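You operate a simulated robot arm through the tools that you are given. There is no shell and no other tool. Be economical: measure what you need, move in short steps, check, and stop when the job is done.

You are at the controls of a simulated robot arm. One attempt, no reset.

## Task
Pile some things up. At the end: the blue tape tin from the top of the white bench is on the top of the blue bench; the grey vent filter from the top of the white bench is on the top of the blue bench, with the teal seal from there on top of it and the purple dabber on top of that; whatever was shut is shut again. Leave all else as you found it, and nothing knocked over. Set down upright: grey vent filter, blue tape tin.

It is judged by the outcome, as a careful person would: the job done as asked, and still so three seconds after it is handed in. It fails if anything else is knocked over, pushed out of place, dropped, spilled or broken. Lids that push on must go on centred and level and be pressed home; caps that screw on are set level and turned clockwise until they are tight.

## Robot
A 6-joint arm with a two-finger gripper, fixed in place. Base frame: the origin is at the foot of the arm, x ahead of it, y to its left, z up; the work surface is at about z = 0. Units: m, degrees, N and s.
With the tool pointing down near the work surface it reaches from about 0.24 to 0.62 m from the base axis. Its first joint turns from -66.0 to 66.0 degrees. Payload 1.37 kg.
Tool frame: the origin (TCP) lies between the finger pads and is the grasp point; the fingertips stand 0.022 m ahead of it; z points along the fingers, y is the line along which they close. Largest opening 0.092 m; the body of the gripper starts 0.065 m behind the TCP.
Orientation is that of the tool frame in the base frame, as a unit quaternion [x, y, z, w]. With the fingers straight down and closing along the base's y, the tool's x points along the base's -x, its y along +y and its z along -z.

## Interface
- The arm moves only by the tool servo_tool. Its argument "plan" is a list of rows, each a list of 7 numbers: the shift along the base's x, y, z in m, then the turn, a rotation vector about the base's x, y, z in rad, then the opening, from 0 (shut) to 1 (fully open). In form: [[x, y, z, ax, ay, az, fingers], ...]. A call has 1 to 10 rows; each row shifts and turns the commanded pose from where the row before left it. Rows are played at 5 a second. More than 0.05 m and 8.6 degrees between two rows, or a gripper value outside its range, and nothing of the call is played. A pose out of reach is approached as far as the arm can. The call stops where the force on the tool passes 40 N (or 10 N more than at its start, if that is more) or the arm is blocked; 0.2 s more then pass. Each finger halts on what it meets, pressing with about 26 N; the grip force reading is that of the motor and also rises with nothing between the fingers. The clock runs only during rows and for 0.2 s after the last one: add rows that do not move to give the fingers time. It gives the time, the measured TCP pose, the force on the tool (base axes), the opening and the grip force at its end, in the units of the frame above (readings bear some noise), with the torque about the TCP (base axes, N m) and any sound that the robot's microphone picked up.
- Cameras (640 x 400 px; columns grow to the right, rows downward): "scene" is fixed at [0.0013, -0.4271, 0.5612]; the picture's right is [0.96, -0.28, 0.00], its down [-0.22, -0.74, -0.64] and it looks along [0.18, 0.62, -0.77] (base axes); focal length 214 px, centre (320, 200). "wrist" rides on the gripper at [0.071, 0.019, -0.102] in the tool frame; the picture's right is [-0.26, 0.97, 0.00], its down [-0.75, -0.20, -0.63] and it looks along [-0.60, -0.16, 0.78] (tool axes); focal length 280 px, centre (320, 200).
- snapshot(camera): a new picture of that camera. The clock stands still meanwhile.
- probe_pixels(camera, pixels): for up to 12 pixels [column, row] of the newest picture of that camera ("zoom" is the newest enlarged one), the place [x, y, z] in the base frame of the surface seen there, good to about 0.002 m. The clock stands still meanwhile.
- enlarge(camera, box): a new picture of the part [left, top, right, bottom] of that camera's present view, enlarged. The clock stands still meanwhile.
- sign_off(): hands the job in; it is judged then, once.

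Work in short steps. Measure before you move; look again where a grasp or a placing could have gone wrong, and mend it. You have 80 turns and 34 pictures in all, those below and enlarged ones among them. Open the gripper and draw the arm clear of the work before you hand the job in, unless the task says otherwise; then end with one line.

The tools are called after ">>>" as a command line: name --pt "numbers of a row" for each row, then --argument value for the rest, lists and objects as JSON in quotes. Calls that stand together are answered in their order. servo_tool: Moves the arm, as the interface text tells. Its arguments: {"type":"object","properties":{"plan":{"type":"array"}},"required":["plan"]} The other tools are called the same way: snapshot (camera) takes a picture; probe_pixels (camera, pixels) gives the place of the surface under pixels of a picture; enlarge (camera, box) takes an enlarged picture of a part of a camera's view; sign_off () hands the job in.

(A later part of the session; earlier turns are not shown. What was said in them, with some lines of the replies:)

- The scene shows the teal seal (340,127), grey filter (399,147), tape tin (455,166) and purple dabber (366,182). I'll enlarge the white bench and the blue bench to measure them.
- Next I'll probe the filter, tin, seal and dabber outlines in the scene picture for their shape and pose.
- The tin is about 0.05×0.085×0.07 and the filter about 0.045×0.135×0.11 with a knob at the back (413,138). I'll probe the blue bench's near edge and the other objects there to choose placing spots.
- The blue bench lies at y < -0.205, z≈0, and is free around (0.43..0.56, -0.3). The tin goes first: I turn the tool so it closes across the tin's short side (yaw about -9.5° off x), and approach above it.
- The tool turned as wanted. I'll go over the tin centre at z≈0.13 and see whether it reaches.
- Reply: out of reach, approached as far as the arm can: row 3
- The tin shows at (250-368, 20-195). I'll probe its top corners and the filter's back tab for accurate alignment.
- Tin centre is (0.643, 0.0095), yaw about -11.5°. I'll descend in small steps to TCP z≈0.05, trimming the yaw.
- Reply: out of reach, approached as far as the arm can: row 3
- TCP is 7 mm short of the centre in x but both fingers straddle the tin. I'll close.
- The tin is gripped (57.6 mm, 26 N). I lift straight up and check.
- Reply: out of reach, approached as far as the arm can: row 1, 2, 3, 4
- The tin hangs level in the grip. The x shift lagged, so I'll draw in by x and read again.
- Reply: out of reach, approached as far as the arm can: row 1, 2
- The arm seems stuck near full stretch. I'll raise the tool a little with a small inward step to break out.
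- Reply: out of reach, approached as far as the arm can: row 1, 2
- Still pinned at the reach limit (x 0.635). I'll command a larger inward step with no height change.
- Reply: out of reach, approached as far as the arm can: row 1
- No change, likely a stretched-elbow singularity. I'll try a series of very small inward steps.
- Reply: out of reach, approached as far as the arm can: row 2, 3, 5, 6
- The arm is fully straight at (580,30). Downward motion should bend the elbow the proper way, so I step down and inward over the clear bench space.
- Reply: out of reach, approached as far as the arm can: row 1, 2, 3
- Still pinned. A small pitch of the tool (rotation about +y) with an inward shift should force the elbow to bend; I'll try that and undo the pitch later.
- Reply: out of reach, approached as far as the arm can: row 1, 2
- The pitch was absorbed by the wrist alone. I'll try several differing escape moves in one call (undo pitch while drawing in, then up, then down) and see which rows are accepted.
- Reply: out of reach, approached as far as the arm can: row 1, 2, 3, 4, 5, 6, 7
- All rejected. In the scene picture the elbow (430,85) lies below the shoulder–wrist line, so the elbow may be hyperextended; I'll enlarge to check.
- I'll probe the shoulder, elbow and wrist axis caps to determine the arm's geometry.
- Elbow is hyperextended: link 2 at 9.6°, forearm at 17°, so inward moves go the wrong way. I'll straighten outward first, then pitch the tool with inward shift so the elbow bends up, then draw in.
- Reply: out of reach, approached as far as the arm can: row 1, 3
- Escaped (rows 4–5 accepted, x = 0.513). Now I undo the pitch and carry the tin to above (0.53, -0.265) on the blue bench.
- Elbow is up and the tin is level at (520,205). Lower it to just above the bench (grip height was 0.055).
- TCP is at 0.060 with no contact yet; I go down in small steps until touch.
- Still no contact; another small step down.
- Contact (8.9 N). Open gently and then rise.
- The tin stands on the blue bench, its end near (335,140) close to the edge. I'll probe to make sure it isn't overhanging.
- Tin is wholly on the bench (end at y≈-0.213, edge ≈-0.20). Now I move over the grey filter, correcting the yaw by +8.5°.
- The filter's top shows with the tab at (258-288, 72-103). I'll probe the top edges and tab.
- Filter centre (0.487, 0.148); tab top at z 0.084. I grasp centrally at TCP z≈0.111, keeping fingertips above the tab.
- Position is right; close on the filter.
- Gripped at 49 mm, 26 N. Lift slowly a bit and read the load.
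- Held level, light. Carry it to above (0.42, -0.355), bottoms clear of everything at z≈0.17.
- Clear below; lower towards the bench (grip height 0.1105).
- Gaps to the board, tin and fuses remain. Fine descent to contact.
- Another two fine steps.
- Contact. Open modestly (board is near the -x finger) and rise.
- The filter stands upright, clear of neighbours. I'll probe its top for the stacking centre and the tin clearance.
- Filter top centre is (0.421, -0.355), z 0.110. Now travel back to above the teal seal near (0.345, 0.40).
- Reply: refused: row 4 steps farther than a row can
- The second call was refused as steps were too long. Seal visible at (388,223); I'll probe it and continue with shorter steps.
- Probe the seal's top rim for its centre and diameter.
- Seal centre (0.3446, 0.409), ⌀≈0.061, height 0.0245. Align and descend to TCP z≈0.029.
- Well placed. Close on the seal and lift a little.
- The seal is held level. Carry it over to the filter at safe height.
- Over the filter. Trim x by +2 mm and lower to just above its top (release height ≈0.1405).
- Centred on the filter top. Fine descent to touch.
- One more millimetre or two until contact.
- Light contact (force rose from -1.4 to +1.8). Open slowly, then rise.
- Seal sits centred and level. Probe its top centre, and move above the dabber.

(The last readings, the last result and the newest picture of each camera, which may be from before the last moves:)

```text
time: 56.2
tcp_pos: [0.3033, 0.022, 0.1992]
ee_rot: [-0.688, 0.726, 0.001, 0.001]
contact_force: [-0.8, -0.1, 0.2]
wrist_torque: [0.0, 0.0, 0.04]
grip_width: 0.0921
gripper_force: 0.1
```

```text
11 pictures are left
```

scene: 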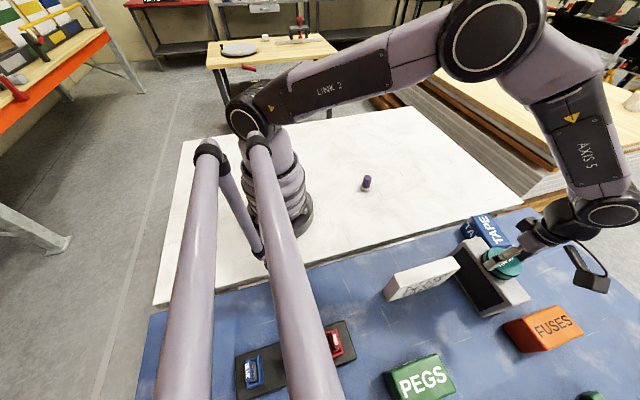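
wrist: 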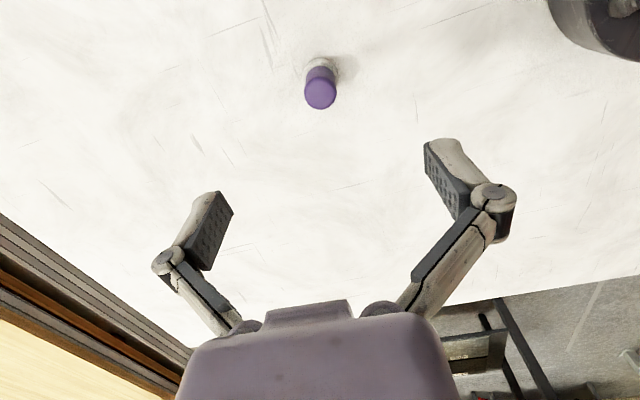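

Seal top centre ≈ (0.4195, -0.354), z 0.1345. Probe the dabber with an enlarged view.

>>> enlarge --camera "wrist" --box '[270, 40, 370, 120]'

>>> probe_pixels --camera "wrist" --pixels '[[306, 93], [335, 91], [320, 107], [319, 80], [320, 94], [306, 66], [335, 66], [320, 59]]'

```text
5.00 times, centred on (320, 80) of wrist
```

zoom: 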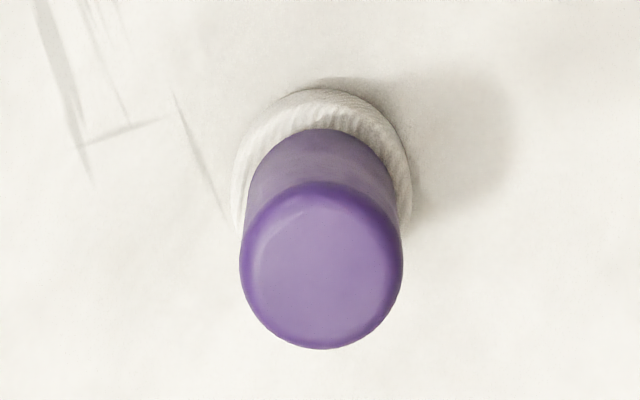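

```text
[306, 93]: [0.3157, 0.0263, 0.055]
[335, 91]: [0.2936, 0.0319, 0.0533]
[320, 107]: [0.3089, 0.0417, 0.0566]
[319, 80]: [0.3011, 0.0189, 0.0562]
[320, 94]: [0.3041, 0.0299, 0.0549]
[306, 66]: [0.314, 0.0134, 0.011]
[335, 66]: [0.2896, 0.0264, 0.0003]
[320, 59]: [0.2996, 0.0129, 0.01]
```

Dabber axis at (0.3045, 0.030), ⌀0.025, height 0.056. Descend to TCP z≈0.046, with tips above the soft base.

>>> servo_tool --pt "0.001 0.008 -0.03 0 0 0 1" --pt "0 0 -0.04 0 0 0 1" --pt "0 0 -0.03 0 0 0 0.85" --pt "0 0 -0.03 0 0 0 0.75" --pt "0 0 -0.02 0 0 0 0.7" --pt "0 0 -0.003 0 0 0 0.7" --pt "0 0 0 0 0 0 0.7"

```text
time: 57.8
tcp_pos: [0.3053, 0.0317, 0.0457]
ee_rot: [-0.687, 0.726, 0.0, 0.001]
contact_force: [0.3, 0.2, 0.0]
wrist_torque: [0.03, -0.01, -0.01]
grip_width: 0.0644
gripper_force: 0.1
```

Aligned; close on the dabber gradually, then lift a little.

>>> servo_tool --pt "0 0 0 0 0 0 0.5" --pt "0 0 0 0 0 0 0.35" --pt "0 0 0 0 0 0 0.2" --pt "0 0 0 0 0 0 0.15" --pt "0 0 0 0 0 0 0.15" --pt "0 0 0 0 0 0 0.15" --pt "0 0 0.01 0 0 0 0.15" --pt "0 0 0.03 0 0 0 0.15" --pt "0 0 0.04 0 0 0 0.15" --pt "0 0 0.04 0 0 0 0.15"

>>> snapshot --camera "wrist"

```text
time: 60.0
tcp_pos: [0.3044, 0.0319, 0.1674]
ee_rot: [-0.688, 0.726, 0.001, 0.001]
contact_force: [-0.4, 0.5, -0.1]
wrist_torque: [-0.02, 0.0, 0.01]
grip_width: 0.0272
gripper_force: 26.0
```

```text
9 pictures are left
```

wrist: 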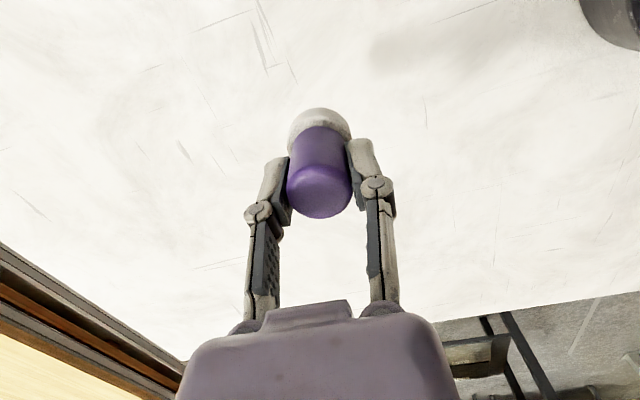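

Dabber held whole, upright. Raise and carry over to the stack.

>>> servo_tool --pt "0 0 0.04 0 0 0 0.15" --pt "0 -0.02 0.04 0 0 0 0.15" --pt "0.014 -0.045 0.01 0 0 0 0.15" --pt "0.014 -0.045 0 0 0 0 0.15" --pt "0.014 -0.045 0 0 0 0 0.15" --pt "0.014 -0.045 0 0 0 0 0.15" --pt "0.014 -0.045 0 0 0 0 0.15" --pt "0.014 -0.045 0 0 0 0 0.15" --pt "0.014 -0.045 0 0 0 0 0.15" --pt "0.014 -0.045 0 0 0 0 0.15"

>>> servo_tool --pt "0.003 -0.004 0 0 0 0 0.15" --pt "0 0 0 0 0 0 0.15"

```text
time: 62.2
tcp_pos: [0.4173, -0.3471, 0.2567]
ee_rot: [-0.687, 0.726, 0.0, 0.0]
contact_force: [0.0, 0.8, -1.0]
wrist_torque: [0.0, 0.04, 0.01]
grip_width: 0.0273
gripper_force: 26.0
```

```text
time: 62.8
tcp_pos: [0.4194, -0.3511, 0.2571]
ee_rot: [-0.688, 0.726, 0.001, 0.001]
contact_force: [0.8, 0.0, -0.2]
wrist_torque: [0.0, 0.02, 0.03]
grip_width: 0.0271
gripper_force: 26.1
```

Above the seal. Lower to about 5 mm above it (release ≈0.180).

>>> servo_tool --pt "0 -0.002 -0.03 0 0 0 0.15" --pt "0 0 -0.025 0 0 0 0.15" --pt "0 0 -0.012 0 0 0 0.15" --pt "0 0 -0.004 0 0 0 0.15" --pt "0 0 0 0 0 0 0.15"

>>> enlarge --camera "scene" --box '[420, 190, 580, 310]'

```text
time: 64.0
tcp_pos: [0.4203, -0.3556, 0.1866]
ee_rot: [-0.687, 0.726, 0.0, 0.0]
contact_force: [0.9, 0.2, -0.8]
wrist_torque: [-0.01, 0.02, 0.0]
grip_width: 0.027
gripper_force: 26.5
```

```text
3.33 times, centred on (500, 250) of scene
```

zoom: 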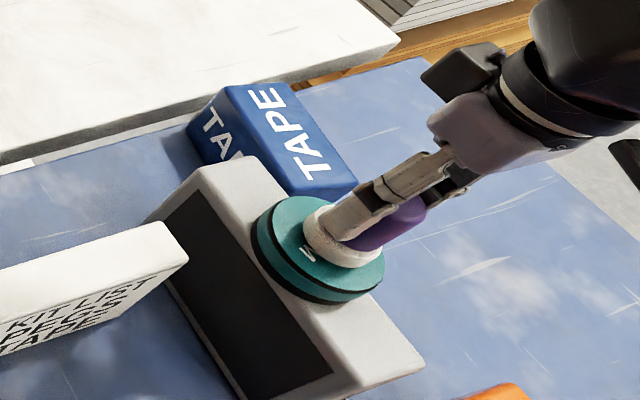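

Dabber is over the seal's centre region. Fine descent until touch.

>>> servo_tool --pt "0 0 -0.002 0 0 0 0.15" --pt "0 0 -0.002 0 0 0 0.15" --pt "0 0 -0.001 0 0 0 0.15" --pt "0 0 0 0 0 0 0.15"

```text
time: 65.0
tcp_pos: [0.4192, -0.3569, 0.1809]
ee_rot: [-0.688, 0.726, 0.001, 0.0]
contact_force: [-0.7, -0.4, -0.8]
wrist_torque: [0.01, 0.01, -0.03]
grip_width: 0.0272
gripper_force: 26.0
```

One more millimetre.

>>> servo_tool --pt "0 0 -0.001 0 0 0 0.15" --pt "0 0 0 0 0 0 0.15"

```text
time: 65.6
tcp_pos: [0.4195, -0.3543, 0.18]
ee_rot: [-0.688, 0.726, 0.0, 0.0]
contact_force: [-0.7, -0.2, -0.6]
wrist_torque: [-0.01, 0.0, 0.03]
grip_width: 0.0269
gripper_force: 25.7
```

Not yet in contact; one more.

>>> servo_tool --pt "0 0 -0.001 0 0 0 0.15" --pt "0 0 0 0 0 0 0.15"

```text
time: 66.2
tcp_pos: [0.4194, -0.3559, 0.1806]
ee_rot: [-0.688, 0.726, -0.001, 0.002]
contact_force: [-1.4, 2.4, 6.1]
wrist_torque: [0.11, 0.1, -0.01]
grip_width: 0.0271
gripper_force: 26.5
```

Contact at 6 N. Release gently and rise straight up.

>>> servo_tool --pt "0 0 0.0005 0 0 0 0.3" --pt "0 0 0 0 0 0 0.45" --pt "0 0 0 0 0 0 0.6" --pt "0 0 0 0 0 0 0.7" --pt "0 0 0.02 0 0 0 0.7" --pt "0 0 0.04 0 0 0 0.7" --pt "0 0 0.04 0 0 0 0.7" --pt "0 0 0.04 0 0 0 0.7"

>>> snapshot --camera "wrist"

```text
time: 68.0
tcp_pos: [0.4197, -0.3543, 0.3202]
ee_rot: [-0.688, 0.726, -0.001, 0.001]
contact_force: [0.3, 0.1, 0.9]
wrist_torque: [0.02, -0.01, 0.0]
grip_width: 0.0646
gripper_force: 0.0
```

```text
7 pictures are left
```

wrist: 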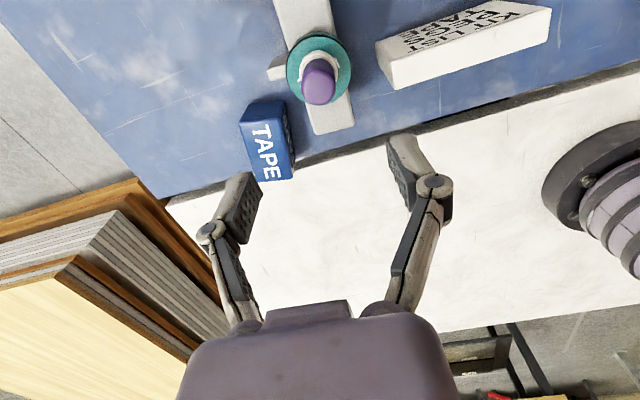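

The stack stands: dabber on seal on filter. Draw the arm away toward the middle and open, then a final look.

>>> servo_tool --pt "0 0.04 0 0 0 0 1" --pt "0 0.045 0 0 0 0 1" --pt "0 0.045 0 0 0 0 1" --pt "0 0.045 0 0 0 0 1" --pt "0 0.045 0 0 0 0 1" --pt "0 0.04 0 0 0 0 1" --pt "0 0 0 0 0 0 1"

>>> snapshot --camera "scene"

>>> enlarge --camera "scene" --box '[360, 180, 600, 370]'

```text
time: 69.6
tcp_pos: [0.4186, -0.0935, 0.3181]
ee_rot: [-0.688, 0.726, 0.001, 0.0]
contact_force: [-0.3, -0.5, 0.1]
wrist_torque: [-0.03, 0.01, -0.01]
grip_width: 0.092
gripper_force: 0.0
```

```text
6 pictures are left
```

scene: 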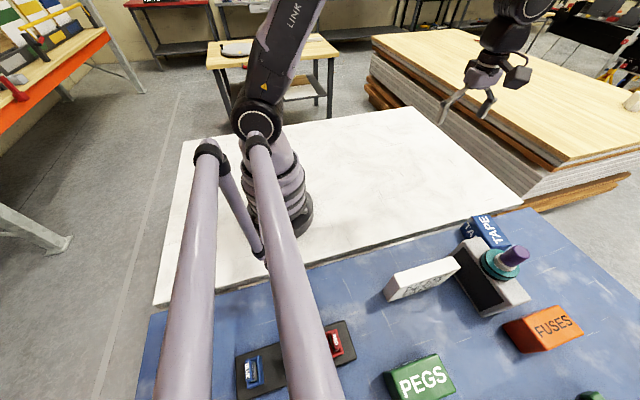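

```text
2.11 times, centred on (480, 275) of scene
```

zoom: 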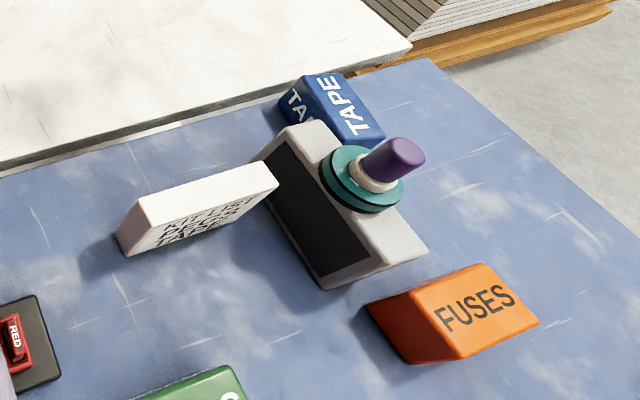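

Tin and stack stand as asked, the other items are unmoved, and the arm is clear; I hand in.

>>> sign_off

```text
The job is handed in.
```

The blue tape tin and the grey vent filter stand upright on the blue bench, with the teal seal on the filter and the purple dabber on the seal; nothing needed opening, and the other items look unmoved in the last picture.
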